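You operate a simulated robot arm through the tools that you are given. There is no shell and no other tool. Be economical: measure what you need, move in short steps, check, and stop when the job is done.

Carry out the task below with a simulated two-armed robot. There is one attempt and no reset: what you move stays moved.

JOB
Hold the dustpan, brush the chips on the short steel table into it, and tip them in the red bucket.
Fine: lay brush and dustpan back where they lay; spill none. Set down upright: hand brush.

Only the result counts: the job must be done as asked and must still hold three seconds after the hand-in. Knocking over, shifting, dropping, spilling or breaking anything else fails it.

ROBOT AND FRAMES
Two 7-joint arms with two-finger parallel grippers on one trunk, on a base that drives. Base frame: it is fixed to the floor where the robot stands at the start and does not move with it; the origin is under the middle of the robot, x ahead of it, y to its left, z up; the surface under the hand at the start is at about z = 0.85. Units: m, rad, N and s.
The left shoulder is at the start at [0.106, 0.171, 1.188], the right one opposite. With the tool pointing down near the work surface each hand reaches from about 0.38 to 0.88 m from the robot's upright axis, wherever it stands, measured 20 degrees to its own side. Places, roughly: chips on the table [0.5, 0.3, 0.9]; grey bucket [2.5, -4, 0]; short steel table [0.6, 0.4, 0.4]. Payload 4.4 kg a hand.
Tool frame (each hand has its own): the origin (TCP) lies between the finger pads and is the grasp point; the fingertips stand 0.023 m ahead of it; z points along the fingers, y is the line along which they close. Largest opening 0.094 m; finger width 0.038, thickness 0.01; the body of the gripper, 0.054 by 0.096 m, starts 0.039 m behind the TCP.
Orientation is told as [roll, pitch, yaw] about the base's x, y, z axes, in that order, counted from this pose: with the fingers straight down and closing along the base's y, the tool's x points along the base's -x, its y along +y and its z along -z.

CONTROLS
- The arms move only by the tool play_rows. It takes "left_steps", "right_steps" or both (then of equal length, played together; a hand with none holds still); each is a list of rows, each a list of 6 numbers: the shift along the base's x, y, z in m, then the turn, a rotation vector about the base's x, y, z in rad. In form: [[x, y, z, ax, ay, az], ...]. A call has 1 to 10 rows; each row shifts and turns the commanded pose from where the row before left it. "left_hand" and "right_hand" are, for a hand that has rows, the closure, from 0 (fully open) to 1 (shut), set as the call begins (left out, the last holds). Each row takes 0.2 s and may step no farther than 0.05 m and 0.15 rad from the row before; otherwise, or with a gripper value out of range, the whole call is refused. A pose out of reach is approached as far as the arm can. The call stops where the force on the tool passes 80 N (or 10 N more than at its start, if that is more) or the arm is blocked; 0.2 s more then pass. Each finger travels about 0.072 m/s and halts on what it meets, pressing with about 38 N; the grip force reading is that of the motor and also rises with nothing between the fingers. The clock runs only during rows and for 0.2 s after the last one: add rows that do not move to give the fingers time. It gives the time, the measured TCP pose, the force on the tool (base axes), the opening and the grip force at its end, in the units of the frame above (readings bear some noise), with the torque about the TCP (base axes, N m) and any sound that the robot's microphone picked up.
- Cameras (640 x 400 px; columns grow to the right, rows downward): "scene" is now at [0.2188, -0.0031, 1.339]; the picture's right is [-0.02, -1.00, 0.00], its down [-0.51, 0.01, -0.86] and it looks along [0.86, -0.01, -0.51] (base axes); focal length 214 px, centre (320, 200). "left" rides on the left gripper at [0.086, -0.016, -0.075] in its tool frame; the picture's right is [0.18, 0.98, 0.00], its down [-0.58, 0.11, -0.81] and it looks along [-0.79, 0.15, 0.59] (tool axes); focal length 243 px, centre (320, 200). "right" rides on the right gripper at [0.086, 0.016, -0.075] in its tool frame; the picture's right is [-0.18, 0.98, 0.00], its down [-0.58, -0.11, -0.81] and it looks along [-0.79, -0.15, 0.59] (tool axes); focal length 243 px, centre (320, 200).
- snapshot(camera): a new picture of that camera. The clock stands still meanwhile.
- move_column(by): slides the trunk up (or, below 0, down) by that many m; the arms and the scene camera ride with it, the base frame stays. It gives what a move gives, with no picture.
- roll_base(legs): drives the robot by 1 to 6 legs, each [ahead, left, turn to the left] in m, m and rad, along the robot's own axes; the way and the turn of a leg run together, so that a leg with both is an arc; at most 1.5 m and 3.142 rad a leg. The arms and the cameras ride along, it lands a little off, and it stops where it bumps. It gives what a move gives.
- head_to(pan, tilt): turns the head with the scene camera to pan (to the left, within 1.396 rad either way) and tilt (down, from -0.506 to 1.204), counted from straight ahead of the robot. It gives what a move gives.
- measure_at(camera, pixels): there is no depth. For up to 12 entries [column, row, z] of the newest picture of that camera ("zoom" is the newest enlarged one), the place [x, y] in the base frame at which the ray of that pixel passes the height z, good to about 0.003 m. The clock stands still meanwhile.
- close_up(camera, box): a new picture of the part [left, top, right, bottom] of that camera's present view, enlarged. The clock stands still meanwhile.
- close_job(): hands the job in; it is judged then, once.

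Work in short steps. Measure before you move; look again where a grasp or a placing could have gone wrong, and mend it. You have 80 turns and 78 pictures in all, those below and enlarged ones among them. Open the grippers and draw the arms clear of the work before you hand the job in, unless the task says otherwise; then end with one line.

The tools are called after "Request:" by a JSON object that holds its "method" and its "body". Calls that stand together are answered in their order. play_rows: Moves the arms, as the interface text tells. Its arguments: {"type":"object","properties":{"left_steps":{"type":"array"},"left_hand":{"type":"number"},"right_steps":{"type":"array"},"right_hand":{"type":"number"}},"required":[]} The other tools are called the same way: move_column (by) slides the trunk up or down; roll_base (legs) drives the base; head_to (pan, tilt) turns the head that bears the scene camera; snapshot (camera) takes a picture; measure_at (camera, pixels) gives the place at which the rays of pixels pass given heights; close_up (camera, box) takes an enlarged picture of a part of a camera's view; close_job () hands the job in.

At the start:

```text
time_s: 0.0
left_tool_pos: [0.4088, 0.4975, 1.2272]
left_tool_rot: [0.002, 0.001, -0.001]
left_contact_force: [-0.5, -0.3, -1.1]
left_moment: [-0.01, -0.01, 0.03]
left_grip_width: 0.0939
left_grip_force: 0.0
right_tool_pos: [0.53, -0.022, 1.2999]
right_tool_rot: [0.001, 0.002, -0.003]
right_contact_force: [-0.2, -0.5, -0.6]
right_moment: [0.01, 0.02, 0.03]
right_grip_width: 0.094
right_grip_force: 0.1
trunk travel left (down, up): [-0.2, 0.188]
robot x, y, heading: [-0.0008, 0.0033, 0.004]
head pan, tilt: [-0.016, 0.531]
```

scene: 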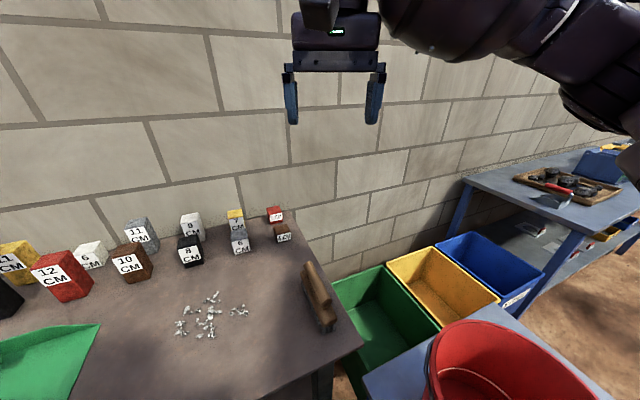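
right: 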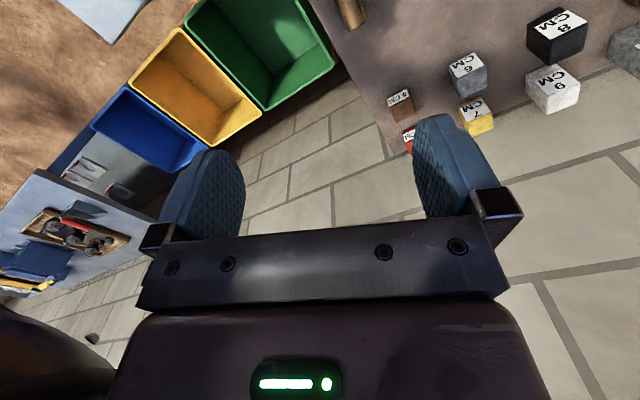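
left: 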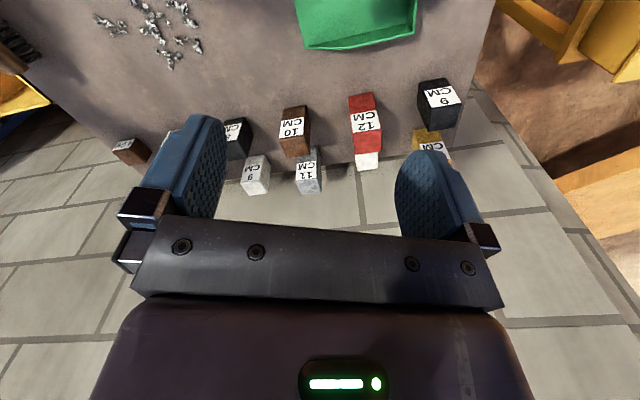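

The scene shows the chips near (210,315), the brush at (318,295), the dustpan at the left edge and the red bucket at the lower right. I turn the head left and down to see the dustpan fully.

Request:
{"method": "head_to", "body": {"pan": 0.5, "tilt": 0.9}}

Request:
{"method": "snapshot", "body": {"camera": "scene"}}

```text
time_s: 0.9
left_tool_pos: [0.4089, 0.4985, 1.2282]
left_tool_rot: [0.003, -0.001, 0.001]
left_contact_force: [-0.3, 0.1, 0.6]
left_moment: [-0.01, -0.01, -0.01]
left_grip_width: 0.0941
left_grip_force: 0.0
right_tool_pos: [0.5293, -0.023, 1.3009]
right_tool_rot: [0.001, 0.0, -0.001]
right_contact_force: [-0.1, -0.8, -0.2]
right_moment: [-0.03, 0.01, 0.0]
right_grip_width: 0.0941
right_grip_force: 0.0
trunk travel left (down, up): [-0.2, 0.188]
robot x, y, heading: [0.0028, -0.0019, 0.001]
head pan, tilt: [0.499, 0.901]
```

```text
74 pictures are left
```

scene: 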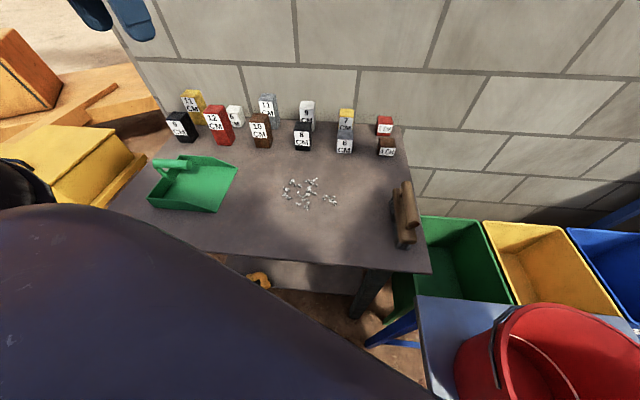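

The pan is at (195,185) with its handle at (175,163), the brush at (405,215), and the chips around (310,193). I measure them at an assumed table height of 0.85 and zoom in on the tools.

Request:
{"method": "measure_at", "body": {"camera": "scene", "pixels": [[150, 205, 0.85], [217, 213, 0.85], [237, 160, 0.85], [176, 157, 0.85], [285, 187, 0.85], [316, 179, 0.85], [339, 201, 0.85], [307, 208, 0.85], [396, 246, 0.85], [415, 240, 0.85], [430, 272, 0.85], [380, 155, 0.85]]}}

Request:
{"method": "close_up", "body": {"camera": "scene", "box": [130, 130, 260, 220]}}

Request:
{"method": "close_up", "body": {"camera": "scene", "box": [270, 160, 440, 280]}}

Request:
{"method": "close_up", "body": {"camera": "left", "box": [0, 0, 500, 200]}}

```text
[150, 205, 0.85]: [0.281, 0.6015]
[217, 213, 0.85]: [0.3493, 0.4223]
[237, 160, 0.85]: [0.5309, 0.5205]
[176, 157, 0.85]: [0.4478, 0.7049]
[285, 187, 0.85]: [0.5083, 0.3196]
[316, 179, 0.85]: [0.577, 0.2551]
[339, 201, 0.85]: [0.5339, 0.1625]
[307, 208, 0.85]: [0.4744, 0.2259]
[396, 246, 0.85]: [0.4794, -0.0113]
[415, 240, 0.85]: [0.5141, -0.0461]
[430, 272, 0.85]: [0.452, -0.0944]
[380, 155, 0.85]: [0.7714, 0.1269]
```

```text
4.44 times, centred on (195, 175) of scene
```

zoom: 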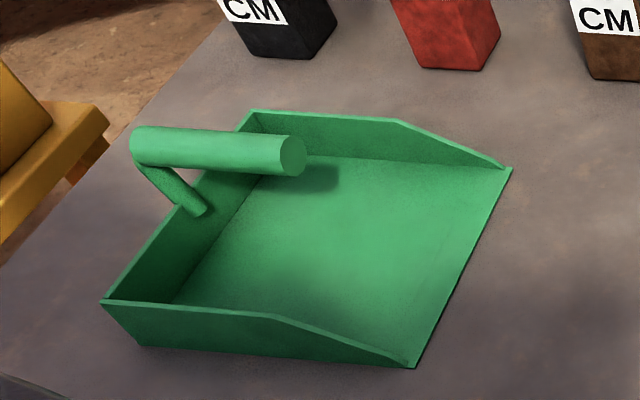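

```text
3.33 times, centred on (355, 220) of scene
```

zoom: 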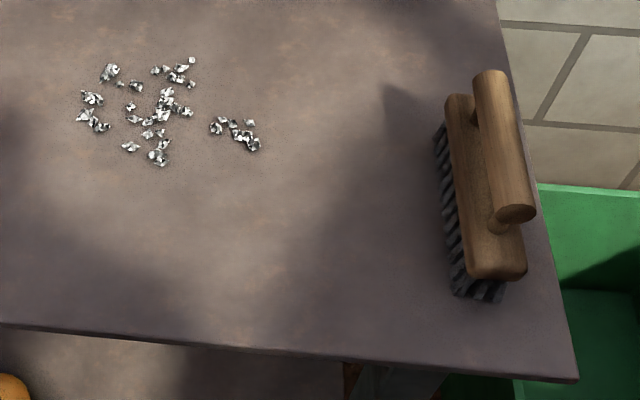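

```text
1.28 times, centred on (250, 100) of left
```

zoom: 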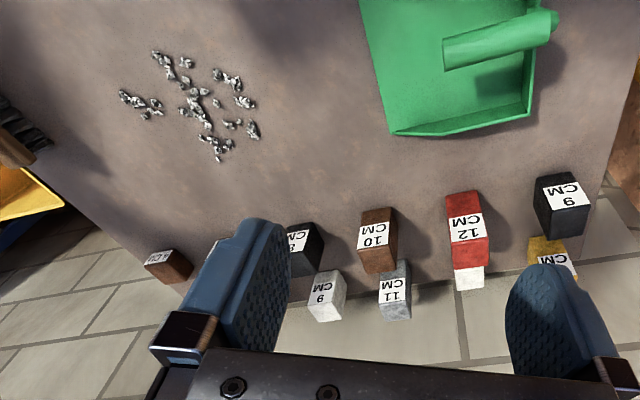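

I measure the lip corner and chip in the left zoom to fix the table height by comparing with the scene view.

Request:
{"method": "measure_at", "body": {"camera": "zoom", "pixels": [[394, 133, 0.83], [394, 133, 0.85], [394, 133, 0.87], [228, 160, 0.85], [157, 53, 0.85], [127, 94, 0.85], [253, 135, 0.85], [217, 75, 0.85], [185, 62, 0.85], [557, 18, 0.95], [447, 55, 0.95], [533, 112, 0.88]]}}

Request:
{"method": "measure_at", "body": {"camera": "scene", "pixels": [[238.2, 167.6, 0.83], [238.2, 167.6, 0.85], [238.2, 167.6, 0.87], [216, 212.5, 0.85], [150, 198, 0.88], [180, 156, 0.88], [189, 165, 0.92], [157, 162, 0.92], [174, 178, 0.85]]}}

```text
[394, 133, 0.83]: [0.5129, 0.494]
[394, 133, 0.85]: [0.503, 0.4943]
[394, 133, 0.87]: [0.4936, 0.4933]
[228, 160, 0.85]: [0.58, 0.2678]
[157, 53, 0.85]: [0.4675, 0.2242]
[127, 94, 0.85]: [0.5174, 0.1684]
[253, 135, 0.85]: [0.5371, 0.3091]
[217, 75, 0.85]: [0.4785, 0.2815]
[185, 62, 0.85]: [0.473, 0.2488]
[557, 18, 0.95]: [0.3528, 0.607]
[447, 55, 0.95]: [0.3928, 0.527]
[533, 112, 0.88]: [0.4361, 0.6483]
```

```text
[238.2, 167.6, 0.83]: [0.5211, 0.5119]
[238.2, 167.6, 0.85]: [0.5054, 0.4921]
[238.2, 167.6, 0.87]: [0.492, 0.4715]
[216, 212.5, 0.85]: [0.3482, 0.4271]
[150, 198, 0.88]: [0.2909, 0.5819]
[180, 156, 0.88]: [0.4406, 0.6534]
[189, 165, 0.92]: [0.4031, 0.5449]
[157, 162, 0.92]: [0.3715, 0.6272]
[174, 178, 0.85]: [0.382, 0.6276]
```

The table is at z = 0.85, and the pan lip runs from (0.505,0.493) to (0.348,0.427), already facing the chips. I triangulate the pan handle's ends.

Request:
{"method": "measure_at", "body": {"camera": "zoom", "pixels": [[445, 55, 0.9], [445, 55, 0.92], [445, 55, 0.94], [555, 25, 0.9], [555, 25, 0.92], [555, 25, 0.94]]}}

Request:
{"method": "measure_at", "body": {"camera": "scene", "pixels": [[188.2, 165, 0.9], [188.2, 165, 0.92], [188.2, 165, 0.94], [155, 162.5, 0.9], [155, 162.5, 0.92], [155, 162.5, 0.94]]}}

Request:
{"method": "close_up", "body": {"camera": "right", "box": [280, 0, 440, 100]}}

```text
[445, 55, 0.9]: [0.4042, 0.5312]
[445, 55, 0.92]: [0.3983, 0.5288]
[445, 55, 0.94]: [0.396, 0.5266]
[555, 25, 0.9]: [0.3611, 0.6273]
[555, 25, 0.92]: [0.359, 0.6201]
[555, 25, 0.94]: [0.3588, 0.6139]
```

```text
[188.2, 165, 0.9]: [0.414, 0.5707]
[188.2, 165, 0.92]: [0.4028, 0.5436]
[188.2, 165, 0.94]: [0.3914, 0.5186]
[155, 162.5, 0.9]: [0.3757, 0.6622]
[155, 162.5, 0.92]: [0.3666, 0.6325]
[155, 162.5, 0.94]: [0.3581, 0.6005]
```

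```text
4.00 times, centred on (360, 50) of right
```

zoom: 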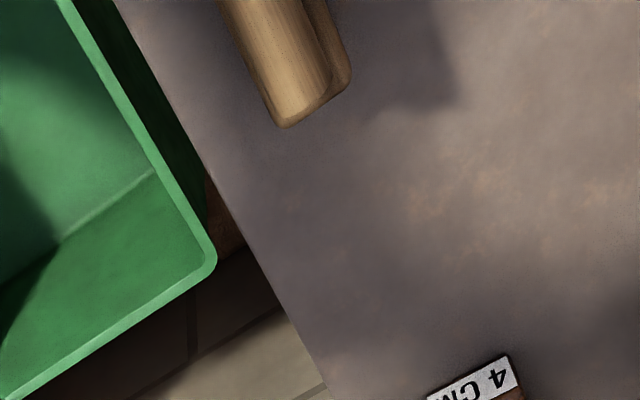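

The pan handle is at z≈0.93, from (0.397,0.528) to (0.360,0.612). Now I look at the brush: I measure its ends (scene 407,183 and 413,223) and the bristle base, and find the bucket rim.

Request:
{"method": "head_to", "body": {"pan": -0.3, "tilt": 1.0}}

Request:
{"method": "snapshot", "body": {"camera": "scene"}}

Request:
{"method": "close_up", "body": {"camera": "scene", "box": [160, 100, 320, 200]}}

```text
time_s: 2.1
left_tool_pos: [0.4076, 0.4976, 1.2269]
left_tool_rot: [0.003, 0.0, 0.0]
left_contact_force: [0.4, -0.5, -0.7]
left_moment: [0.0, 0.01, -0.01]
left_grip_width: 0.0939
left_grip_force: 0.0
right_tool_pos: [0.5285, -0.023, 1.3006]
right_tool_rot: [0.003, -0.001, -0.003]
right_contact_force: [0.8, -0.7, 0.1]
right_moment: [0.04, -0.02, 0.0]
right_grip_width: 0.0939
right_grip_force: 0.0
trunk travel left (down, up): [-0.2, 0.188]
robot x, y, heading: [-0.0007, -0.0011, 0.004]
head pan, tilt: [-0.3, 1.0]
```

```text
69 pictures are left
```

scene: 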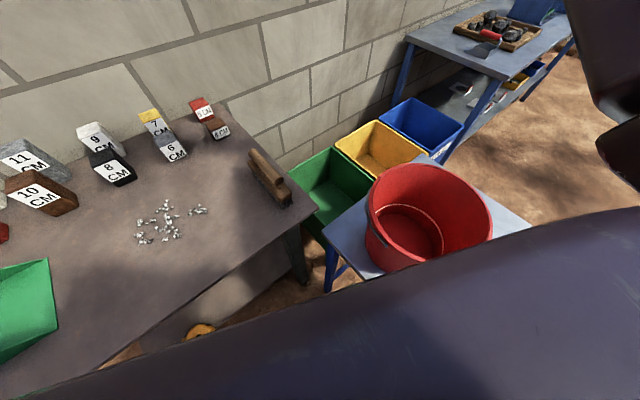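

```text
4.00 times, centred on (240, 150) of scene
```

zoom: 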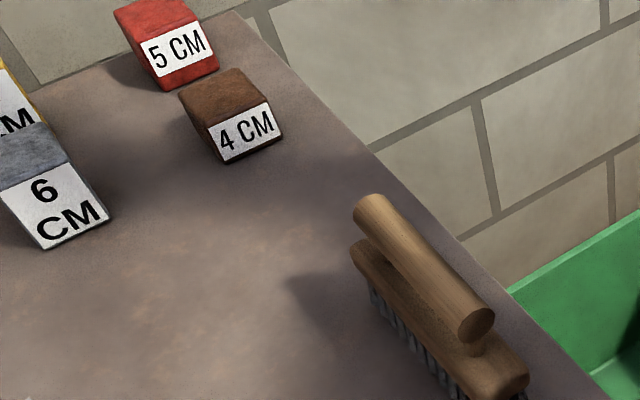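

I measure the brush handle ends (zoom 372,207 and 478,322) at several heights, and the bucket rim extremes.

Request:
{"method": "measure_at", "body": {"camera": "zoom", "pixels": [[372, 207, 0.9], [372, 207, 0.93], [372, 207, 0.96], [478, 322, 0.9], [478, 322, 0.93], [478, 322, 0.96], [372, 290, 0.85], [355, 245, 0.88], [522, 385, 0.88]]}}

Request:
{"method": "measure_at", "body": {"camera": "scene", "pixels": [[366, 195, 0.9], [493, 225, 0.9], [425, 164, 0.9], [366, 195, 0.8], [493, 225, 0.8], [425, 164, 0.8], [415, 240, 0.6], [327, 229, 0.6], [532, 225, 0.6], [297, 265, 0.85], [315, 214, 0.85]]}}

Request:
{"method": "play_rows", "body": {"right_steps": [[-0.04, -0.02, -0.02, 0, 0, -0.1], [-0.04, -0.02, -0.02, 0, 0, -0.1], [-0.04, -0.02, -0.02, 0, 0, 0], [-0.04, -0.02, -0.02, 0, 0, 0]]}}

Request:
{"method": "snapshot", "body": {"camera": "right"}}

```text
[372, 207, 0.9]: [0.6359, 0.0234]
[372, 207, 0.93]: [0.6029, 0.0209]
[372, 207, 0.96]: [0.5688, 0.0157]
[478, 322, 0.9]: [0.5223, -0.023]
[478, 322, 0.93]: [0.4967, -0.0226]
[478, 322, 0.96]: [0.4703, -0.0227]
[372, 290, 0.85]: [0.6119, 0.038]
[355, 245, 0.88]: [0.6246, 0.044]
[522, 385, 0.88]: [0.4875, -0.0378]
```

```text
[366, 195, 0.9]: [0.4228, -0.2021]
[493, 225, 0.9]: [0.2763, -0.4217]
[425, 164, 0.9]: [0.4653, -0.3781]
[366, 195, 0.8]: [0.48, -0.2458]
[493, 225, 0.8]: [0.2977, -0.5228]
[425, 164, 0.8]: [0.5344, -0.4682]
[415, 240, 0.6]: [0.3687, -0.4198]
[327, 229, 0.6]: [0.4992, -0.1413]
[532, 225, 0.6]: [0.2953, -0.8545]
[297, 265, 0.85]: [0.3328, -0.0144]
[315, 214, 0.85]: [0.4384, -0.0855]
```

```text
time_s: 3.1
left_tool_pos: [0.4069, 0.4972, 1.2288]
left_tool_rot: [0.004, 0.0, 0.0]
left_contact_force: [0.4, 0.2, 0.2]
left_moment: [0.02, 0.02, -0.02]
left_grip_width: 0.094
left_grip_force: 0.0
right_tool_pos: [0.3655, -0.1026, 1.2217]
right_tool_rot: [0.003, 0.001, -0.204]
right_contact_force: [1.4, -0.4, 0.0]
right_moment: [0.04, -0.02, 0.0]
right_grip_width: 0.0938
right_grip_force: 0.0
trunk travel left (down, up): [-0.2, 0.188]
robot x, y, heading: [0.0001, 0.0003, 0.005]
head pan, tilt: [-0.3, 1.0]
```

```text
67 pictures are left
```

right: 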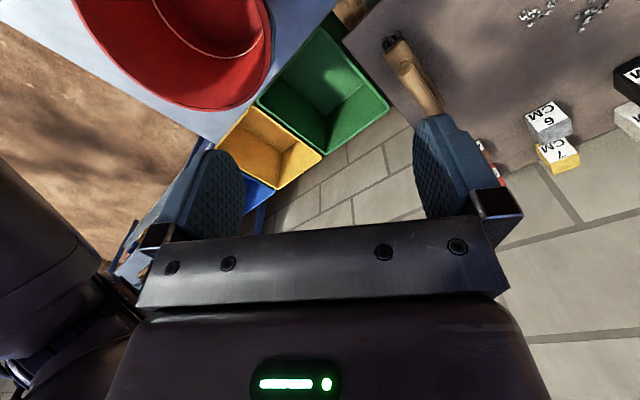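

The brush appears at (410,75) partly behind a finger. I shift the hand left by 0.1 to see it between the fingers.

Request:
{"method": "play_rows", "body": {"right_steps": [[-0.02, 0.05, 0.0, 0, 0, 0], [-0.02, 0.05, 0.0, 0, 0, 0]]}}

Request:
{"method": "close_up", "body": {"camera": "right", "box": [200, 0, 456, 160]}}

```text
refused: row 1 steps farther than a row can; nothing moved
```

```text
2.50 times, centred on (328, 80) of right
```

zoom: 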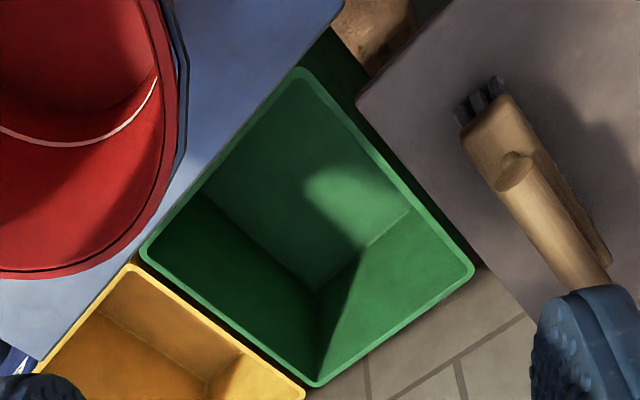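

The near handle end is at zoom (515,172). I measure it, shift the hand left in legal steps and look again.

Request:
{"method": "measure_at", "body": {"camera": "zoom", "pixels": [[513, 172, 0.9], [513, 172, 0.93], [513, 172, 0.96], [459, 112, 0.85], [496, 80, 0.85], [607, 265, 0.88], [465, 145, 0.88], [510, 97, 0.88]]}}

Request:
{"method": "play_rows", "body": {"right_steps": [[-0.01, 0.045, 0.0, 0, 0, 0], [-0.01, 0.045, 0.0, 0, 0, 0]]}}

Request:
{"method": "close_up", "body": {"camera": "right", "box": [200, 0, 456, 160]}}

```text
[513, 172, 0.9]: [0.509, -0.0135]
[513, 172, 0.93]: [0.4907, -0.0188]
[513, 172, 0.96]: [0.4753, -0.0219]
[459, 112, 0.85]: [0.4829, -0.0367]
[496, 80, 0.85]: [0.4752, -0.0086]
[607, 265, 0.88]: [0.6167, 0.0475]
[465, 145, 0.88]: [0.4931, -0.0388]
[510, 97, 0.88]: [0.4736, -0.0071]
```

```text
time_s: 3.7
left_tool_pos: [0.4081, 0.4994, 1.2279]
left_tool_rot: [-0.001, 0.0, 0.0]
left_contact_force: [-0.7, 0.9, -0.3]
left_moment: [0.01, 0.02, -0.01]
left_grip_width: 0.094
left_grip_force: 0.2
right_tool_pos: [0.347, -0.0105, 1.2219]
right_tool_rot: [0.001, 0.002, -0.203]
right_contact_force: [-0.1, 0.8, 0.3]
right_moment: [-0.02, 0.0, 0.01]
right_grip_width: 0.094
right_grip_force: 0.2
trunk travel left (down, up): [-0.2, 0.188]
robot x, y, heading: [-0.0004, -0.0009, 0.004]
head pan, tilt: [-0.3, 1.0]
```

```text
2.50 times, centred on (328, 80) of right
```

zoom: 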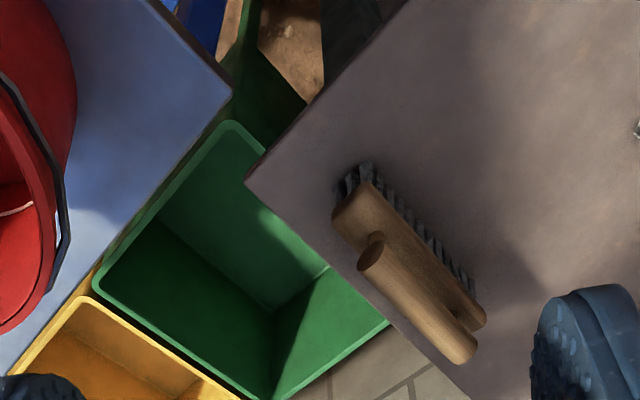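

Both handle ends are visible: near end (371,252), far end (465,350). I measure them and the block corners.

Request:
{"method": "measure_at", "body": {"camera": "zoom", "pixels": [[371, 254, 0.92], [371, 254, 0.94], [371, 254, 0.96], [465, 348, 0.92], [465, 348, 0.94], [465, 348, 0.96], [337, 190, 0.85], [372, 163, 0.85], [335, 222, 0.88], [374, 183, 0.88], [487, 312, 0.88], [472, 292, 0.85]]}}

```text
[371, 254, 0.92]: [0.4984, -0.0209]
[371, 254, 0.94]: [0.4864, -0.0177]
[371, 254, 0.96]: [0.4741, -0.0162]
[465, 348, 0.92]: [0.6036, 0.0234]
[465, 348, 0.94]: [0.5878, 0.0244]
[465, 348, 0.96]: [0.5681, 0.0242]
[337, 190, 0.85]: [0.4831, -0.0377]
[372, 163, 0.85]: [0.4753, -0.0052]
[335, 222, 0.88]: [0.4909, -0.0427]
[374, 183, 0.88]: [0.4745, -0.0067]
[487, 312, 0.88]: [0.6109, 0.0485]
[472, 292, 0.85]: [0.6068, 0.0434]
```

Brush handle axis: z≈0.945, from (0.484,-0.020) to (0.585,0.021), i.e. yaw ≈ 0.385 for the gripper. I bring the right hand above it and, at the same time, the left hand above the pan handle (yaw −1.165).

Request:
{"method": "play_rows", "body": {"right_steps": [[0.0386, 0.0027, 0, 0, 0, 0.1176], [0.0386, 0.0027, 0, 0, 0, 0.1176], [0.0386, 0.0027, 0, 0, 0, 0.1176], [0.0386, 0.0027, 0, 0, 0, 0.1176], [0.0386, 0.0027, 0, 0, 0, 0.1176], [0, 0, -0.04, 0, 0, 0], [0, 0, -0.04, 0, 0, 0], [0, 0, -0.04, 0, 0, 0], [0, 0, -0.03, 0, 0, 0]], "left_steps": [[-0.003, 0.008, 0, 0, 0, -0.13], [-0.003, 0.008, 0, 0, 0, -0.13], [-0.003, 0.008, 0, 0, 0, -0.13], [-0.003, 0.008, 0, 0, 0, -0.13], [-0.003, 0.008, 0, 0, 0, -0.13], [-0.003, 0.008, -0.03, 0, 0, -0.13], [-0.003, 0.008, -0.03, 0, 0, -0.13], [-0.003, 0.008, -0.03, 0, 0, -0.13], [-0.003, 0.006, -0.03, 0, 0, -0.125]]}}

Request:
{"method": "snapshot", "body": {"camera": "right"}}

Request:
{"method": "snapshot", "body": {"camera": "left"}}

```text
time_s: 5.7
left_tool_pos: [0.3837, 0.5648, 1.1081]
left_tool_rot: [0.0, 0.0, -1.167]
left_contact_force: [0.2, -0.3, -0.4]
left_moment: [0.01, 0.0, -0.01]
left_grip_width: 0.0938
left_grip_force: 0.1
right_tool_pos: [0.544, 0.0026, 1.0704]
right_tool_rot: [0.001, 0.002, 0.386]
right_contact_force: [0.0, -0.4, 0.3]
right_moment: [0.01, 0.0, -0.03]
right_grip_width: 0.0938
right_grip_force: 0.0
trunk travel left (down, up): [-0.2, 0.188]
robot x, y, heading: [-0.0021, -0.0013, 0.001]
head pan, tilt: [-0.3, 1.0]
```

```text
64 pictures are left
```

right: 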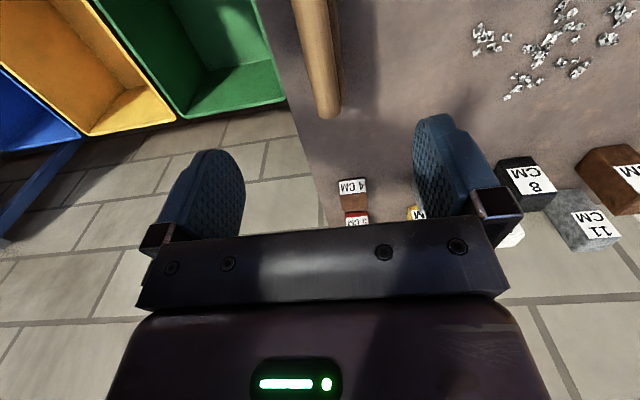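

```text
63 pictures are left
```

left: 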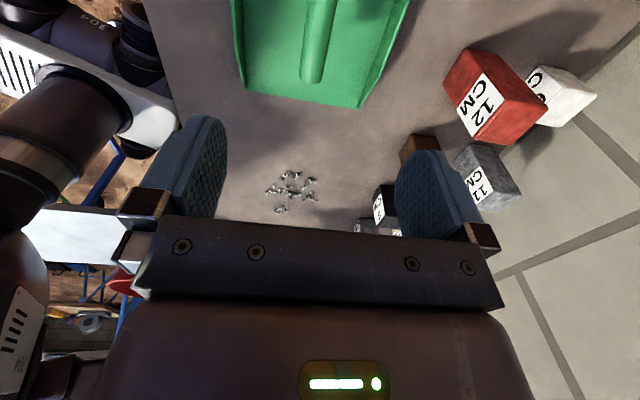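

Both handles look centred between the fingers. I check with measurements: right handle (327,112) tip and (309,2); left handle (311,78) tip and (321,2).

Request:
{"method": "measure_at", "body": {"camera": "right", "pixels": [[326, 112, 0.945], [308, 5, 0.945]]}}

Request:
{"method": "measure_at", "body": {"camera": "left", "pixels": [[311, 76, 0.932], [321, 5, 0.932], [247, 85, 0.852], [357, 107, 0.852]]}}

```text
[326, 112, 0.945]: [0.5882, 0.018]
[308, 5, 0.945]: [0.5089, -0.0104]
```

```text
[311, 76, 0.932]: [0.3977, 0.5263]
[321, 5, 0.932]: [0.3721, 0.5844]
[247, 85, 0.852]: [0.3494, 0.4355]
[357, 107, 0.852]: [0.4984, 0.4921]
```

Alignment is good (left needs −0.003 in x). I lower both hands, leaning the left gripper back by 0.45 rad about the lip axis so that it clears the brush hand later.

Request:
{"method": "play_rows", "body": {"right_steps": [[0, 0, -0.03, 0, 0, 0], [0, 0, -0.03, 0, 0, 0], [0, 0, -0.03, 0, 0, 0], [0, 0, -0.02, 0, 0, 0], [0, 0, -0.015, 0, 0, 0], [0, 0, 0, 0, 0, 0]], "left_steps": [[-0.003, 0, -0.03, -0.138, -0.058, 0], [0, 0, -0.03, -0.138, -0.058, 0], [0, 0, -0.03, -0.138, -0.058, 0], [0, 0, -0.03, 0, 0, 0], [0, 0, -0.03, 0, 0, 0], [0, 0, -0.026, 0, 0, 0]]}}

Request:
{"method": "head_to", "body": {"pan": 0.25, "tilt": 0.9}}

Request:
{"method": "snapshot", "body": {"camera": "scene"}}

```text
time_s: 7.1
left_tool_pos: [0.3784, 0.5659, 0.9306]
left_tool_rot: [-0.004, -0.448, -1.163]
left_contact_force: [-0.5, 0.1, -0.8]
left_moment: [0.01, 0.0, 0.01]
left_grip_width: 0.0938
left_grip_force: 0.0
right_tool_pos: [0.543, 0.0006, 0.9451]
right_tool_rot: [0.002, 0.001, 0.387]
right_contact_force: [0.5, -0.3, 0.7]
right_moment: [0.01, 0.04, 0.01]
right_grip_width: 0.094
right_grip_force: 0.2
trunk travel left (down, up): [-0.2, 0.188]
robot x, y, heading: [0.0025, 0.0011, 0.002]
head pan, tilt: [-0.3, 1.0]
```

```text
time_s: 8.0
left_tool_pos: [0.3787, 0.5654, 0.9307]
left_tool_rot: [-0.004, -0.451, -1.165]
left_contact_force: [-0.6, -0.3, 0.5]
left_moment: [0.01, 0.0, 0.02]
left_grip_width: 0.0936
left_grip_force: 0.1
right_tool_pos: [0.5418, 0.0014, 0.9453]
right_tool_rot: [0.003, 0.0, 0.389]
right_contact_force: [0.2, 0.6, 0.0]
right_moment: [-0.01, 0.0, -0.01]
right_grip_width: 0.0937
right_grip_force: 0.1
trunk travel left (down, up): [-0.2, 0.188]
robot x, y, heading: [-0.0013, 0.0027, 0.004]
head pan, tilt: [0.25, 0.901]
```

```text
62 pictures are left
```

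scene: 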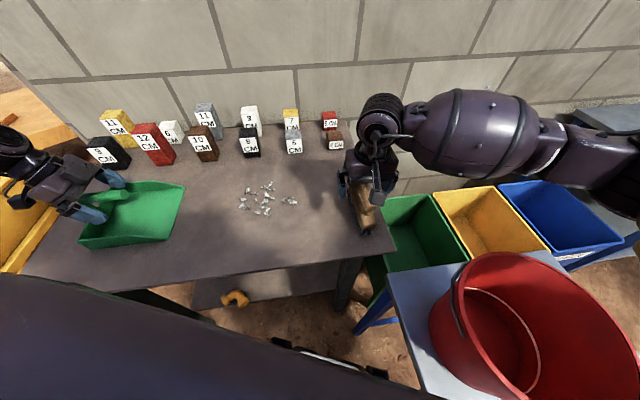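

Both grippers straddle their handles. I close both and hold still.

Request:
{"method": "play_rows", "body": {"left_hand": 1, "right_hand": 1, "left_steps": [[0, 0, 0, 0, 0, 0], [0, 0, 0, 0, 0, 0], [0, 0, 0, 0, 0, 0], [0, 0, 0, 0, 0, 0]], "right_steps": [[0, 0, 0, 0, 0, 0], [0, 0, 0, 0, 0, 0], [0, 0, 0, 0, 0, 0], [0, 0, 0, 0, 0, 0]]}}

Request:
{"method": "close_up", "body": {"camera": "scene", "box": [20, 120, 220, 260]}}

Request:
{"method": "close_up", "body": {"camera": "scene", "box": [300, 130, 440, 250]}}

```text
time_s: 9.0
left_tool_pos: [0.3792, 0.5662, 0.93]
left_tool_rot: [-0.003, -0.452, -1.164]
left_contact_force: [-0.3, 0.6, 1.7]
left_moment: [-0.04, -0.02, -0.16]
left_grip_width: 0.0236
left_grip_force: 38.6
right_tool_pos: [0.5422, 0.002, 0.9448]
right_tool_rot: [0.002, 0.001, 0.388]
right_contact_force: [-0.6, -0.3, 0.0]
right_moment: [-0.06, 0.01, 0.07]
right_grip_width: 0.0232
right_grip_force: 38.2
trunk travel left (down, up): [-0.2, 0.188]
robot x, y, heading: [-0.0011, 0.0023, -0.001]
head pan, tilt: [0.25, 0.901]
```

```text
2.86 times, centred on (120, 190) of scene
```

zoom: 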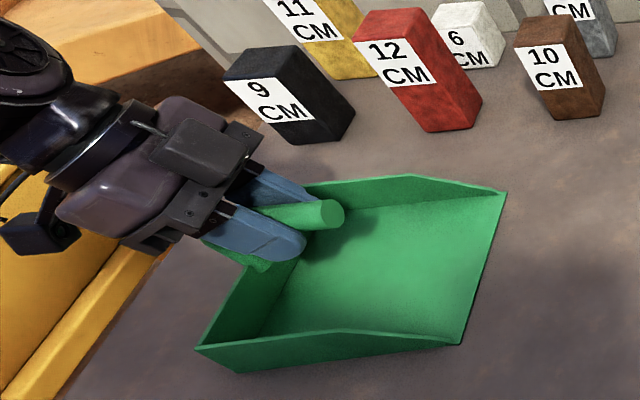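

```text
3.33 times, centred on (370, 190) of scene
```

zoom: 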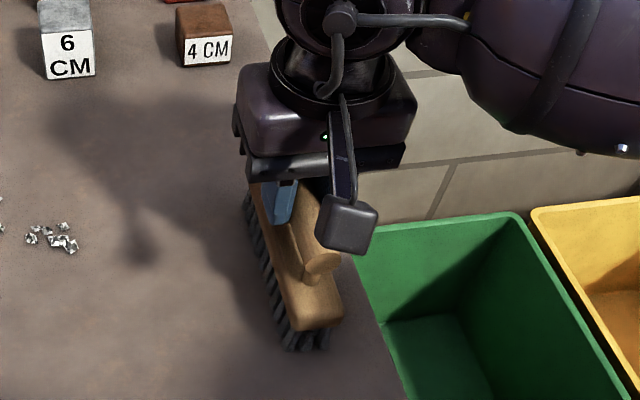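

Both tools are gripped (openings 0.024). I slide the pan 0.08 m along its axis toward the chips, and lift the brush, carry it to behind the chips and lower it to just above the table.

Request:
{"method": "play_rows", "body": {"right_steps": [[0, 0, 0.02, 0, 0, 0], [0, 0, 0.02, 0, 0, 0], [0.008, 0.027, 0, 0, 0, 0], [0.008, 0.027, 0, 0, 0, 0], [0.008, 0.027, 0, 0, 0, 0], [0.008, 0.0275, 0, 0, 0, 0], [0, 0, -0.02, 0, 0, 0], [0, 0, -0.015, 0, 0, 0]], "left_steps": [[0.0039, -0.0092, 0, 0, 0, 0], [0.0039, -0.0092, 0, 0, 0, 0], [0.0039, -0.0092, 0, 0, 0, 0], [0.0039, -0.0092, 0, 0, 0, 0], [0.0039, -0.0092, 0, 0, 0, 0], [0.0039, -0.0092, 0, 0, 0, 0], [0.0039, -0.0092, 0, 0, 0, 0], [0.0039, -0.0092, 0, 0, 0, 0]]}}

Request:
{"method": "snapshot", "body": {"camera": "scene"}}

Request:
{"method": "close_up", "body": {"camera": "scene", "box": [140, 150, 390, 270]}}

```text
time_s: 10.8
left_tool_pos: [0.4115, 0.4942, 0.9318]
left_tool_rot: [-0.004, -0.45, -1.164]
left_contact_force: [-0.2, -0.2, 0.2]
left_moment: [0.04, 0.01, 0.0]
left_grip_width: 0.0232
left_grip_force: 38.2
right_tool_pos: [0.5733, 0.1105, 0.9493]
right_tool_rot: [0.002, 0.003, 0.388]
right_contact_force: [0.6, 0.6, -2.0]
right_moment: [-0.01, -0.01, -0.01]
right_grip_width: 0.0229
right_grip_force: 37.9
trunk travel left (down, up): [-0.2, 0.188]
robot x, y, heading: [-0.0049, 0.0003, 0.0]
head pan, tilt: [0.25, 0.901]
```

```text
59 pictures are left
```

scene: 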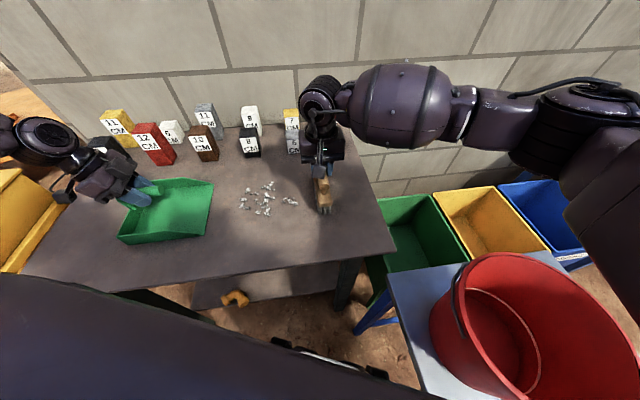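

```text
2.56 times, centred on (265, 210) of scene
```

zoom: 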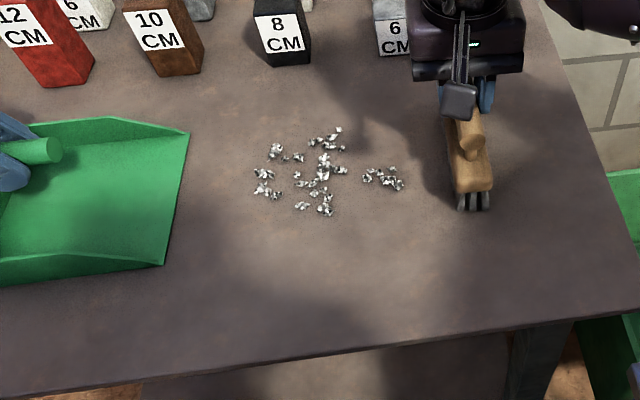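

The brush stands behind the chips. I check the extents of chips, brush near end and pan lip in the table plane.

Request:
{"method": "measure_at", "body": {"camera": "zoom", "pixels": [[327, 216, 0.85], [300, 209, 0.85], [336, 129, 0.85], [275, 145, 0.85], [258, 190, 0.85], [402, 187, 0.85], [458, 208, 0.85], [488, 208, 0.85], [189, 132, 0.85], [164, 265, 0.85]]}}

```text
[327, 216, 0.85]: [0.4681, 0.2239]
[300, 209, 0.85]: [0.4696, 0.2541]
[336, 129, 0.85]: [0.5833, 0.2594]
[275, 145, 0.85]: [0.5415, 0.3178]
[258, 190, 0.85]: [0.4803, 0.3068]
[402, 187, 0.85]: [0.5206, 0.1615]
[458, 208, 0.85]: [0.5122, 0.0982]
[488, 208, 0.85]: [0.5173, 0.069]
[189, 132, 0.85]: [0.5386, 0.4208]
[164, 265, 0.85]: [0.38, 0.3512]
```

Brush covers u −0.066…+0.078, chips −0.055…+0.066, lip ±0.085 — all aligned. I lower the brush to the table and sweep the first 0.13 m slowly.

Request:
{"method": "play_rows", "body": {"right_steps": [[0, 0, -0.0055, 0, 0, 0], [0, 0, 0, 0, 0, 0], [-0.007, 0.0166, 0, 0, 0, 0], [-0.007, 0.0166, 0, 0, 0, 0], [-0.007, 0.0166, 0, 0, 0, 0], [-0.007, 0.0166, 0, 0, 0, 0], [-0.007, 0.0166, 0, 0, 0, 0], [-0.007, 0.0166, 0, 0, 0, 0], [-0.007, 0.0166, 0, 0, 0, 0]]}}

Request:
{"method": "close_up", "body": {"camera": "scene", "box": [140, 150, 390, 270]}}

```text
time_s: 12.8
left_tool_pos: [0.4098, 0.4929, 0.932]
left_tool_rot: [-0.006, -0.451, -1.164]
left_contact_force: [-1.2, 0.1, 0.6]
left_moment: [0.06, -0.01, 0.0]
left_grip_width: 0.0236
left_grip_force: 37.6
right_tool_pos: [0.5251, 0.2262, 0.9464]
right_tool_rot: [0.001, 0.003, 0.387]
right_contact_force: [0.3, 0.2, -1.8]
right_moment: [0.01, -0.01, 0.0]
right_grip_width: 0.023
right_grip_force: 38.5
trunk travel left (down, up): [-0.2, 0.188]
robot x, y, heading: [0.0022, 0.0002, -0.005]
head pan, tilt: [0.25, 0.901]
```

```text
2.56 times, centred on (265, 210) of scene
```

zoom: 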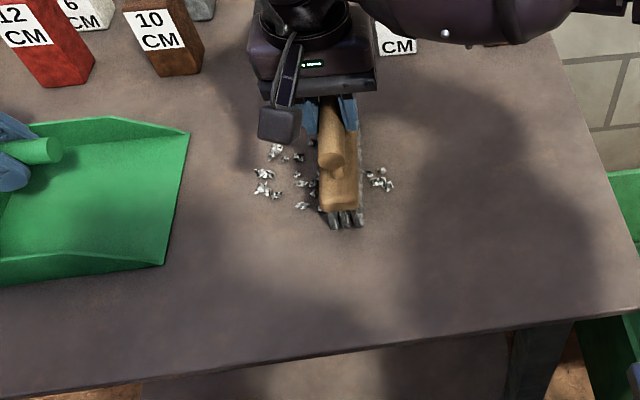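

The brush rode over the rightmost chips (now behind it at zoom 380,180): force −1.8 N shows it isn't touching the table. I lift it, go back and lower it until contact is felt.

Request:
{"method": "play_rows", "body": {"right_steps": [[0, 0, 0.02, 0, 0, 0], [0, 0, 0.02, 0, 0, 0], [0.012, -0.029, 0, 0, 0, 0], [0.012, -0.029, 0, 0, 0, 0], [0.012, -0.029, 0, 0, 0, 0], [0.013, -0.03, 0, 0, 0, 0], [0, 0, -0.02, 0, 0, 0], [0, 0, -0.02, 0, 0, 0], [0, 0, -0.002, 0, 0, 0], [0, 0, 0, 0, 0, 0]]}}

Request:
{"method": "close_up", "body": {"camera": "scene", "box": [200, 150, 360, 250]}}

```text
time_s: 15.0
left_tool_pos: [0.4092, 0.493, 0.9335]
left_tool_rot: [-0.003, -0.451, -1.166]
left_contact_force: [-0.1, -0.3, -1.8]
left_moment: [0.0, -0.02, -0.01]
left_grip_width: 0.0237
left_grip_force: 38.1
right_tool_pos: [0.5741, 0.109, 0.9453]
right_tool_rot: [0.001, -0.005, 0.388]
right_contact_force: [3.9, 3.0, 19.0]
right_moment: [-0.48, 1.04, -0.03]
right_grip_width: 0.023
right_grip_force: 38.0
trunk travel left (down, up): [-0.2, 0.188]
robot x, y, heading: [-0.0005, -0.0, 0.002]
head pan, tilt: [0.25, 0.901]
```

```text
4.00 times, centred on (280, 200) of scene
```

zoom: 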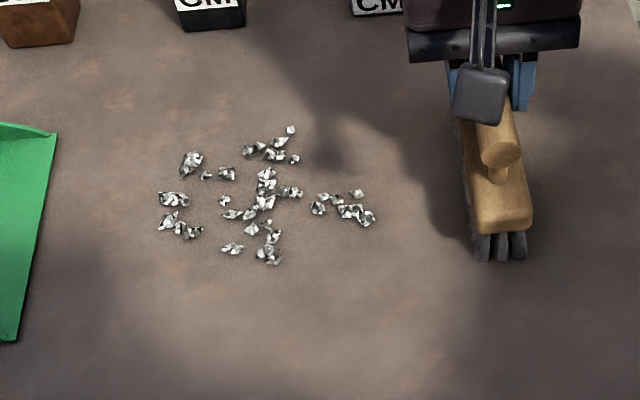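

Contact now, 19 N, with the moment showing it bears on the near end only. I tilt the brush 0.015 rad to lower its far end and read again.

Request:
{"method": "play_rows", "body": {"right_steps": [[0, 0, 0, -0.006, 0.014, 0], [0, 0, 0, 0, 0, 0]]}}

```text
time_s: 15.6
left_tool_pos: [0.4098, 0.4931, 0.9328]
left_tool_rot: [-0.001, -0.45, -1.165]
left_contact_force: [0.1, 0.1, -2.7]
left_moment: [0.04, 0.01, 0.03]
left_grip_width: 0.0233
left_grip_force: 38.0
right_tool_pos: [0.5747, 0.1093, 0.945]
right_tool_rot: [0.0, 0.009, 0.388]
right_contact_force: [4.4, 2.7, 24.8]
right_moment: [0.35, -0.92, 0.02]
right_grip_width: 0.0229
right_grip_force: 37.6
trunk travel left (down, up): [-0.2, 0.188]
robot x, y, heading: [-0.0002, 0.0003, 0.001]
head pan, tilt: [0.25, 0.901]
```

Now it bears on the far end, so half the tilt is right; I undo 0.007. The left hand seems to carry the pan's weight (−2.7 N), so I lower it 3 mm.

Request:
{"method": "play_rows", "body": {"right_steps": [[0, 0, 0, 0.003, -0.0065, 0], [0, 0, 0, 0, 0, 0]], "left_steps": [[0, 0, -0.003, 0, 0, 0], [0, 0, 0, 0, 0, 0]]}}

```text
time_s: 16.2
left_tool_pos: [0.4098, 0.4924, 0.9308]
left_tool_rot: [0.005, -0.45, -1.168]
left_contact_force: [-1.0, 2.8, 15.5]
left_moment: [0.13, 0.14, -0.05]
left_grip_width: 0.0234
left_grip_force: 38.0
right_tool_pos: [0.5729, 0.1076, 0.9436]
right_tool_rot: [0.001, 0.007, 0.387]
right_contact_force: [8.3, 4.4, 21.7]
right_moment: [-0.15, 0.48, -0.08]
right_grip_width: 0.0231
right_grip_force: 38.0
trunk travel left (down, up): [-0.2, 0.188]
robot x, y, heading: [-0.0007, -0.0009, 0.005]
head pan, tilt: [0.25, 0.901]
```

Both tools now press the table. I sweep 0.12 m and check.

Request:
{"method": "play_rows", "body": {"right_steps": [[-0.0058, 0.0138, 0, 0, 0, 0], [-0.0058, 0.0138, 0, 0, 0, 0], [-0.0058, 0.0138, 0, 0, 0, 0], [-0.0058, 0.0138, 0, 0, 0, 0], [-0.0058, 0.0138, 0, 0, 0, 0], [-0.0058, 0.0138, 0, 0, 0, 0], [-0.0058, 0.0138, 0, 0, 0, 0], [-0.0058, 0.0138, 0, 0, 0, 0]]}}

Request:
{"method": "close_up", "body": {"camera": "scene", "box": [140, 150, 340, 270]}}

```text
time_s: 18.0
left_tool_pos: [0.4095, 0.4925, 0.9299]
left_tool_rot: [0.0, -0.447, -1.166]
left_contact_force: [4.1, 6.3, 36.1]
left_moment: [-0.27, -0.16, 0.08]
left_grip_width: 0.0237
left_grip_force: 38.1
right_tool_pos: [0.5273, 0.2173, 0.9454]
right_tool_rot: [0.0, 0.008, 0.389]
right_contact_force: [-0.9, -0.3, -2.4]
right_moment: [0.04, 0.0, -0.01]
right_grip_width: 0.0234
right_grip_force: 38.2
trunk travel left (down, up): [-0.2, 0.188]
robot x, y, heading: [0.0037, -0.0033, -0.002]
head pan, tilt: [0.25, 0.901]
```

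```text
3.20 times, centred on (240, 210) of scene
```

zoom: 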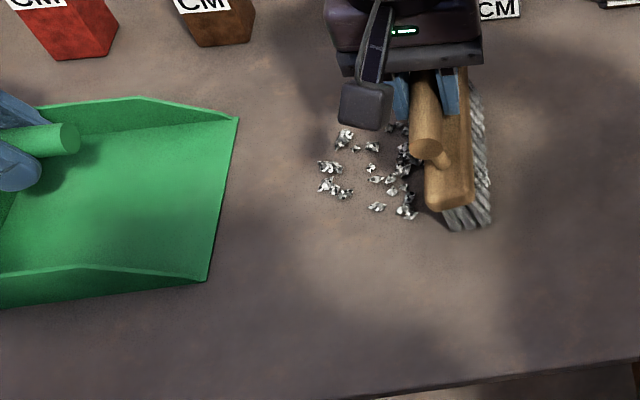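

No chips were left behind, but the brush seems to have rolled in the grip, bristles trailing back (zoom 470,200). I look from the left camera.

Request:
{"method": "snapshot", "body": {"camera": "left"}}

Request:
{"method": "close_up", "body": {"camera": "scene", "box": [230, 150, 310, 230]}}

```text
54 pictures are left
```

left: 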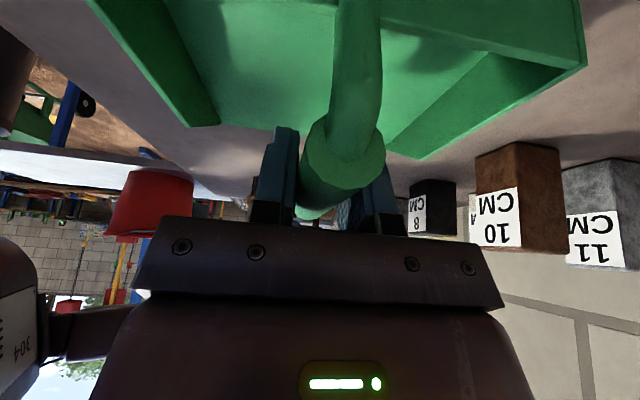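

```text
5.00 times, centred on (270, 190) of scene
```

zoom: 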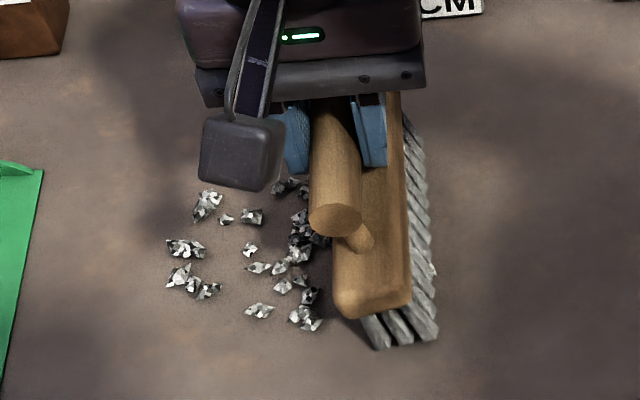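

The roll is clear. I measure handle end and block end, to estimate the roll angle.

Request:
{"method": "measure_at", "body": {"camera": "zoom", "pixels": [[335, 219, 0.945], [372, 305, 0.89], [372, 305, 0.9], [405, 345, 0.855], [378, 347, 0.85], [435, 338, 0.86]]}}

```text
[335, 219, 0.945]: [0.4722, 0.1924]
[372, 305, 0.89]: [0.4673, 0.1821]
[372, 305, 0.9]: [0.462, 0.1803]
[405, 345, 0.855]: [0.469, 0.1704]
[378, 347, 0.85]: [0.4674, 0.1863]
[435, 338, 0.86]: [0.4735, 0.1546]
```

Roll is about 0.21 rad. I lift the brush a little, step back 0.02, turn the tool 0.21 rad to make the brush upright, and lower it again; the left hand eases up 1.5 mm (36 N).

Request:
{"method": "play_rows", "body": {"right_steps": [[0, 0, 0.012, 0, 0, 0], [0.0043, -0.0102, 0, 0.065, 0.027, 0], [0.0043, -0.0102, 0, 0.065, 0.027, 0], [0, 0, 0, 0.065, 0.027, 0], [0, 0, -0.007, 0, 0, 0], [0, 0, -0.004, 0, 0, 0], [0, 0, 0, 0, 0, 0]], "left_steps": [[0, 0, 0.0015, 0, 0, 0], [0, 0, 0, 0, 0, 0], [0, 0, 0, 0, 0, 0], [0, 0, 0, 0, 0, 0], [0, 0, 0, 0, 0, 0], [0, 0, 0, 0, 0, 0], [0, 0, 0, 0, 0, 0]]}}

Request:
{"method": "close_up", "body": {"camera": "scene", "box": [230, 150, 310, 230]}}

```text
time_s: 19.6
left_tool_pos: [0.4081, 0.4928, 0.9299]
left_tool_rot: [-0.006, -0.449, -1.164]
left_contact_force: [2.0, -4.0, 9.7]
left_moment: [-0.06, -0.04, 0.01]
left_grip_width: 0.0236
left_grip_force: 38.1
right_tool_pos: [0.5367, 0.1974, 0.9451]
right_tool_rot: [0.212, 0.01, 0.389]
right_contact_force: [-0.6, -1.0, -3.0]
right_moment: [-0.02, 0.03, 0.01]
right_grip_width: 0.0232
right_grip_force: 37.9
trunk travel left (down, up): [-0.2, 0.188]
robot x, y, heading: [0.0042, -0.0017, 0.002]
head pan, tilt: [0.25, 0.901]
```

```text
5.00 times, centred on (270, 190) of scene
```

zoom: 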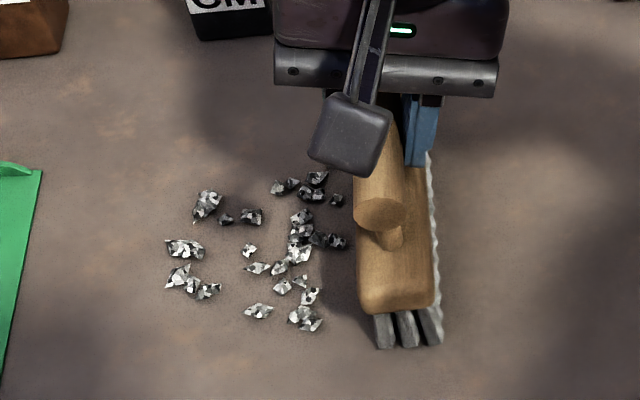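

The brush is upright again and all chips lie in front of it. I lower in 1 mm steps to a light touch.

Request:
{"method": "play_rows", "body": {"right_steps": [[0, 0, -0.001, 0, 0, 0], [0, 0, -0.001, 0, 0, 0], [0, 0, 0, 0, 0, 0]]}}

```text
time_s: 20.4
left_tool_pos: [0.409, 0.492, 0.9296]
left_tool_rot: [-0.003, -0.449, -1.165]
left_contact_force: [-1.7, -2.4, 4.3]
left_moment: [-0.09, 0.06, -0.03]
left_grip_width: 0.0237
left_grip_force: 38.2
right_tool_pos: [0.536, 0.1983, 0.9424]
right_tool_rot: [0.211, 0.009, 0.39]
right_contact_force: [0.5, -0.4, -1.9]
right_moment: [-0.02, 0.03, 0.02]
right_grip_width: 0.0236
right_grip_force: 38.5
trunk travel left (down, up): [-0.2, 0.188]
robot x, y, heading: [0.0002, 0.0049, 0.002]
head pan, tilt: [0.25, 0.901]
```

Still free at 0.9424. I lower further.

Request:
{"method": "play_rows", "body": {"right_steps": [[0, 0, -0.001, 0, 0, 0], [0, 0, 0, 0, 0, 0]]}}

Request:
{"method": "play_rows", "body": {"right_steps": [[0, 0, -0.001, 0, 0, 0], [0, 0, 0, 0, 0, 0]]}}

```text
time_s: 21.0
left_tool_pos: [0.4088, 0.4941, 0.9301]
left_tool_rot: [-0.004, -0.448, -1.164]
left_contact_force: [-1.0, -0.6, -0.5]
left_moment: [0.08, 0.09, 0.02]
left_grip_width: 0.0236
left_grip_force: 38.1
right_tool_pos: [0.5346, 0.1992, 0.9428]
right_tool_rot: [0.214, 0.011, 0.388]
right_contact_force: [-1.5, 0.1, 2.4]
right_moment: [-0.05, 0.18, -0.02]
right_grip_width: 0.0235
right_grip_force: 38.3
trunk travel left (down, up): [-0.2, 0.188]
robot x, y, heading: [0.0008, 0.0004, 0.003]
head pan, tilt: [0.25, 0.901]
```

```text
time_s: 21.6
left_tool_pos: [0.4089, 0.4934, 0.9315]
left_tool_rot: [-0.002, -0.448, -1.166]
left_contact_force: [-0.1, -0.1, -2.1]
left_moment: [0.03, 0.0, -0.01]
left_grip_width: 0.0234
left_grip_force: 38.5
right_tool_pos: [0.537, 0.1987, 0.9434]
right_tool_rot: [0.212, 0.01, 0.389]
right_contact_force: [-1.8, -1.0, 12.4]
right_moment: [-0.17, 0.78, -0.05]
right_grip_width: 0.0234
right_grip_force: 37.8
trunk travel left (down, up): [-0.2, 0.188]
robot x, y, heading: [-0.0006, -0.0007, 0.001]
head pan, tilt: [0.25, 0.901]
```

Contact of 12 N, slightly on the near end. I level it a bit, lower the pan 1.5 mm, and sweep 0.075 m.

Request:
{"method": "play_rows", "body": {"right_steps": [[0, 0, 0.0004, -0.0016, 0.0037, 0], [-0.0058, 0.0138, 0, 0, 0, 0], [-0.0058, 0.0138, 0, 0, 0, 0], [-0.0058, 0.0138, 0, 0, 0, 0], [-0.0058, 0.0138, 0, 0, 0, 0], [-0.0058, 0.0138, 0, 0, 0, 0]], "left_steps": [[0, 0, -0.0015, 0, 0, 0], [0, 0, 0, 0, 0, 0], [0, 0, 0, 0, 0, 0], [0, 0, 0, 0, 0, 0], [0, 0, 0, 0, 0, 0], [0, 0, 0, 0, 0, 0]]}}

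Request:
{"method": "close_up", "body": {"camera": "scene", "box": [170, 150, 310, 240]}}

```text
time_s: 23.0
left_tool_pos: [0.4093, 0.4923, 0.9301]
left_tool_rot: [0.0, -0.451, -1.168]
left_contact_force: [1.1, -2.4, 9.6]
left_moment: [0.36, 0.18, 0.01]
left_grip_width: 0.0234
left_grip_force: 37.9
right_tool_pos: [0.507, 0.2671, 0.9401]
right_tool_rot: [0.213, 0.015, 0.388]
right_contact_force: [-0.9, -1.2, 5.5]
right_moment: [-0.09, -0.03, 0.0]
right_grip_width: 0.0234
right_grip_force: 38.0
trunk travel left (down, up): [-0.2, 0.188]
robot x, y, heading: [-0.0013, -0.0001, -0.002]
head pan, tilt: [0.25, 0.901]
```

```text
4.44 times, centred on (240, 195) of scene
```

zoom: 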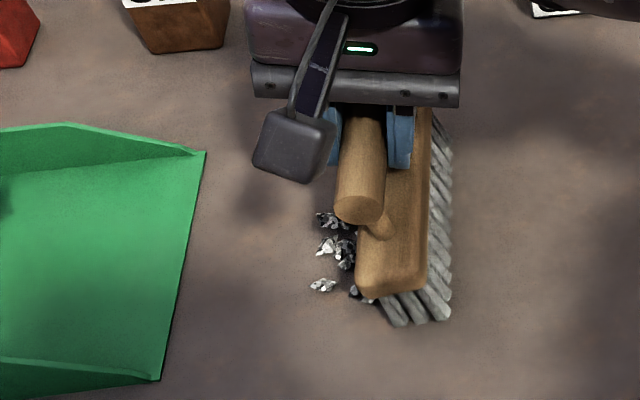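

The chips gather ahead of the brush, but it rolled a bit again. I turn the tool another 0.15 rad while sweeping on 0.06 m.

Request:
{"method": "play_rows", "body": {"right_steps": [[0, 0, 0, 0.046, 0.0195, 0], [0, 0, -0.0005, 0.046, 0.0195, 0], [0, 0, -0.0005, 0.046, 0.0195, 0], [-0.0058, 0.0138, 0, 0, 0, 0], [-0.0058, 0.0138, 0, 0, 0, 0], [-0.0058, 0.0138, 0, 0, 0, 0], [-0.0058, 0.0138, 0, 0, 0, 0]]}}

Request:
{"method": "close_up", "body": {"camera": "scene", "box": [170, 150, 310, 240]}}

```text
time_s: 24.6
left_tool_pos: [0.4084, 0.4939, 0.9298]
left_tool_rot: [0.0, -0.45, -1.167]
left_contact_force: [0.3, -1.4, 17.5]
left_moment: [-0.33, -0.18, -0.04]
left_grip_width: 0.0239
left_grip_force: 37.9
right_tool_pos: [0.484, 0.324, 0.9395]
right_tool_rot: [0.363, 0.017, 0.393]
right_contact_force: [-0.1, 0.6, -0.2]
right_moment: [0.12, -0.06, 0.04]
right_grip_width: 0.0236
right_grip_force: 38.1
trunk travel left (down, up): [-0.2, 0.188]
robot x, y, heading: [0.0014, -0.0025, -0.001]
head pan, tilt: [0.25, 0.901]
```

```text
4.44 times, centred on (240, 195) of scene
```

zoom: 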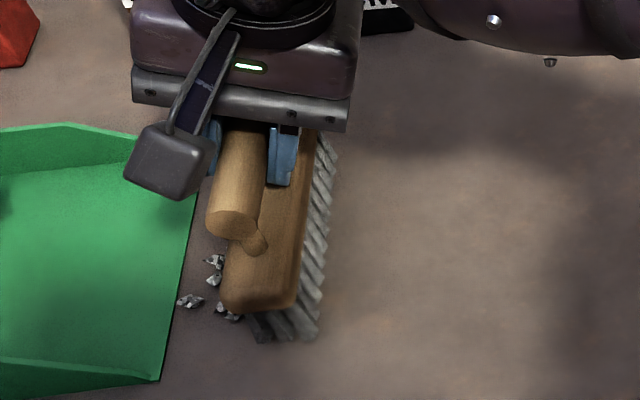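

Chips are gathered close to the lip with none left behind. I make the brush upright by another 0.15 rad and push on to just before the lip.

Request:
{"method": "play_rows", "body": {"right_steps": [[0, 0, 0, 0.046, 0.0195, 0], [0, 0, -0.0005, 0.046, 0.0195, 0], [0, 0, -0.0005, 0.046, 0.0195, 0], [-0.0058, 0.0138, 0, 0, 0, 0], [-0.0058, 0.0138, 0, 0, 0, 0]]}}

Request:
{"method": "close_up", "body": {"camera": "scene", "box": [140, 150, 280, 240]}}

```text
time_s: 25.8
left_tool_pos: [0.41, 0.4937, 0.9301]
left_tool_rot: [-0.001, -0.449, -1.166]
left_contact_force: [3.4, 0.9, 14.7]
left_moment: [0.17, 0.25, -0.09]
left_grip_width: 0.0237
left_grip_force: 38.2
right_tool_pos: [0.4722, 0.35, 0.9404]
right_tool_rot: [0.516, 0.016, 0.394]
right_contact_force: [-1.8, -1.0, 4.6]
right_moment: [0.18, -0.37, -0.02]
right_grip_width: 0.0235
right_grip_force: 38.0
trunk travel left (down, up): [-0.2, 0.188]
robot x, y, heading: [0.0005, -0.0026, 0.002]
head pan, tilt: [0.25, 0.901]
```

```text
4.44 times, centred on (210, 195) of scene
```

zoom: 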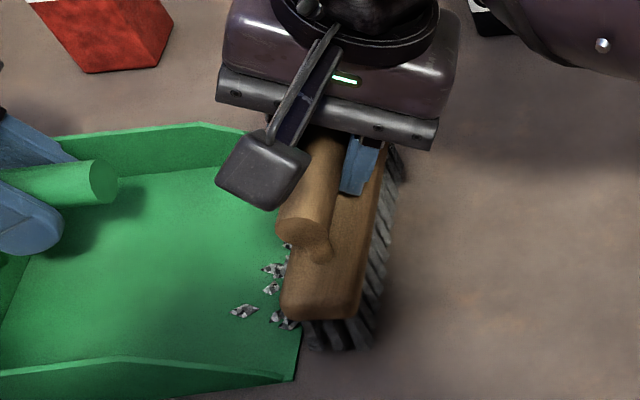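

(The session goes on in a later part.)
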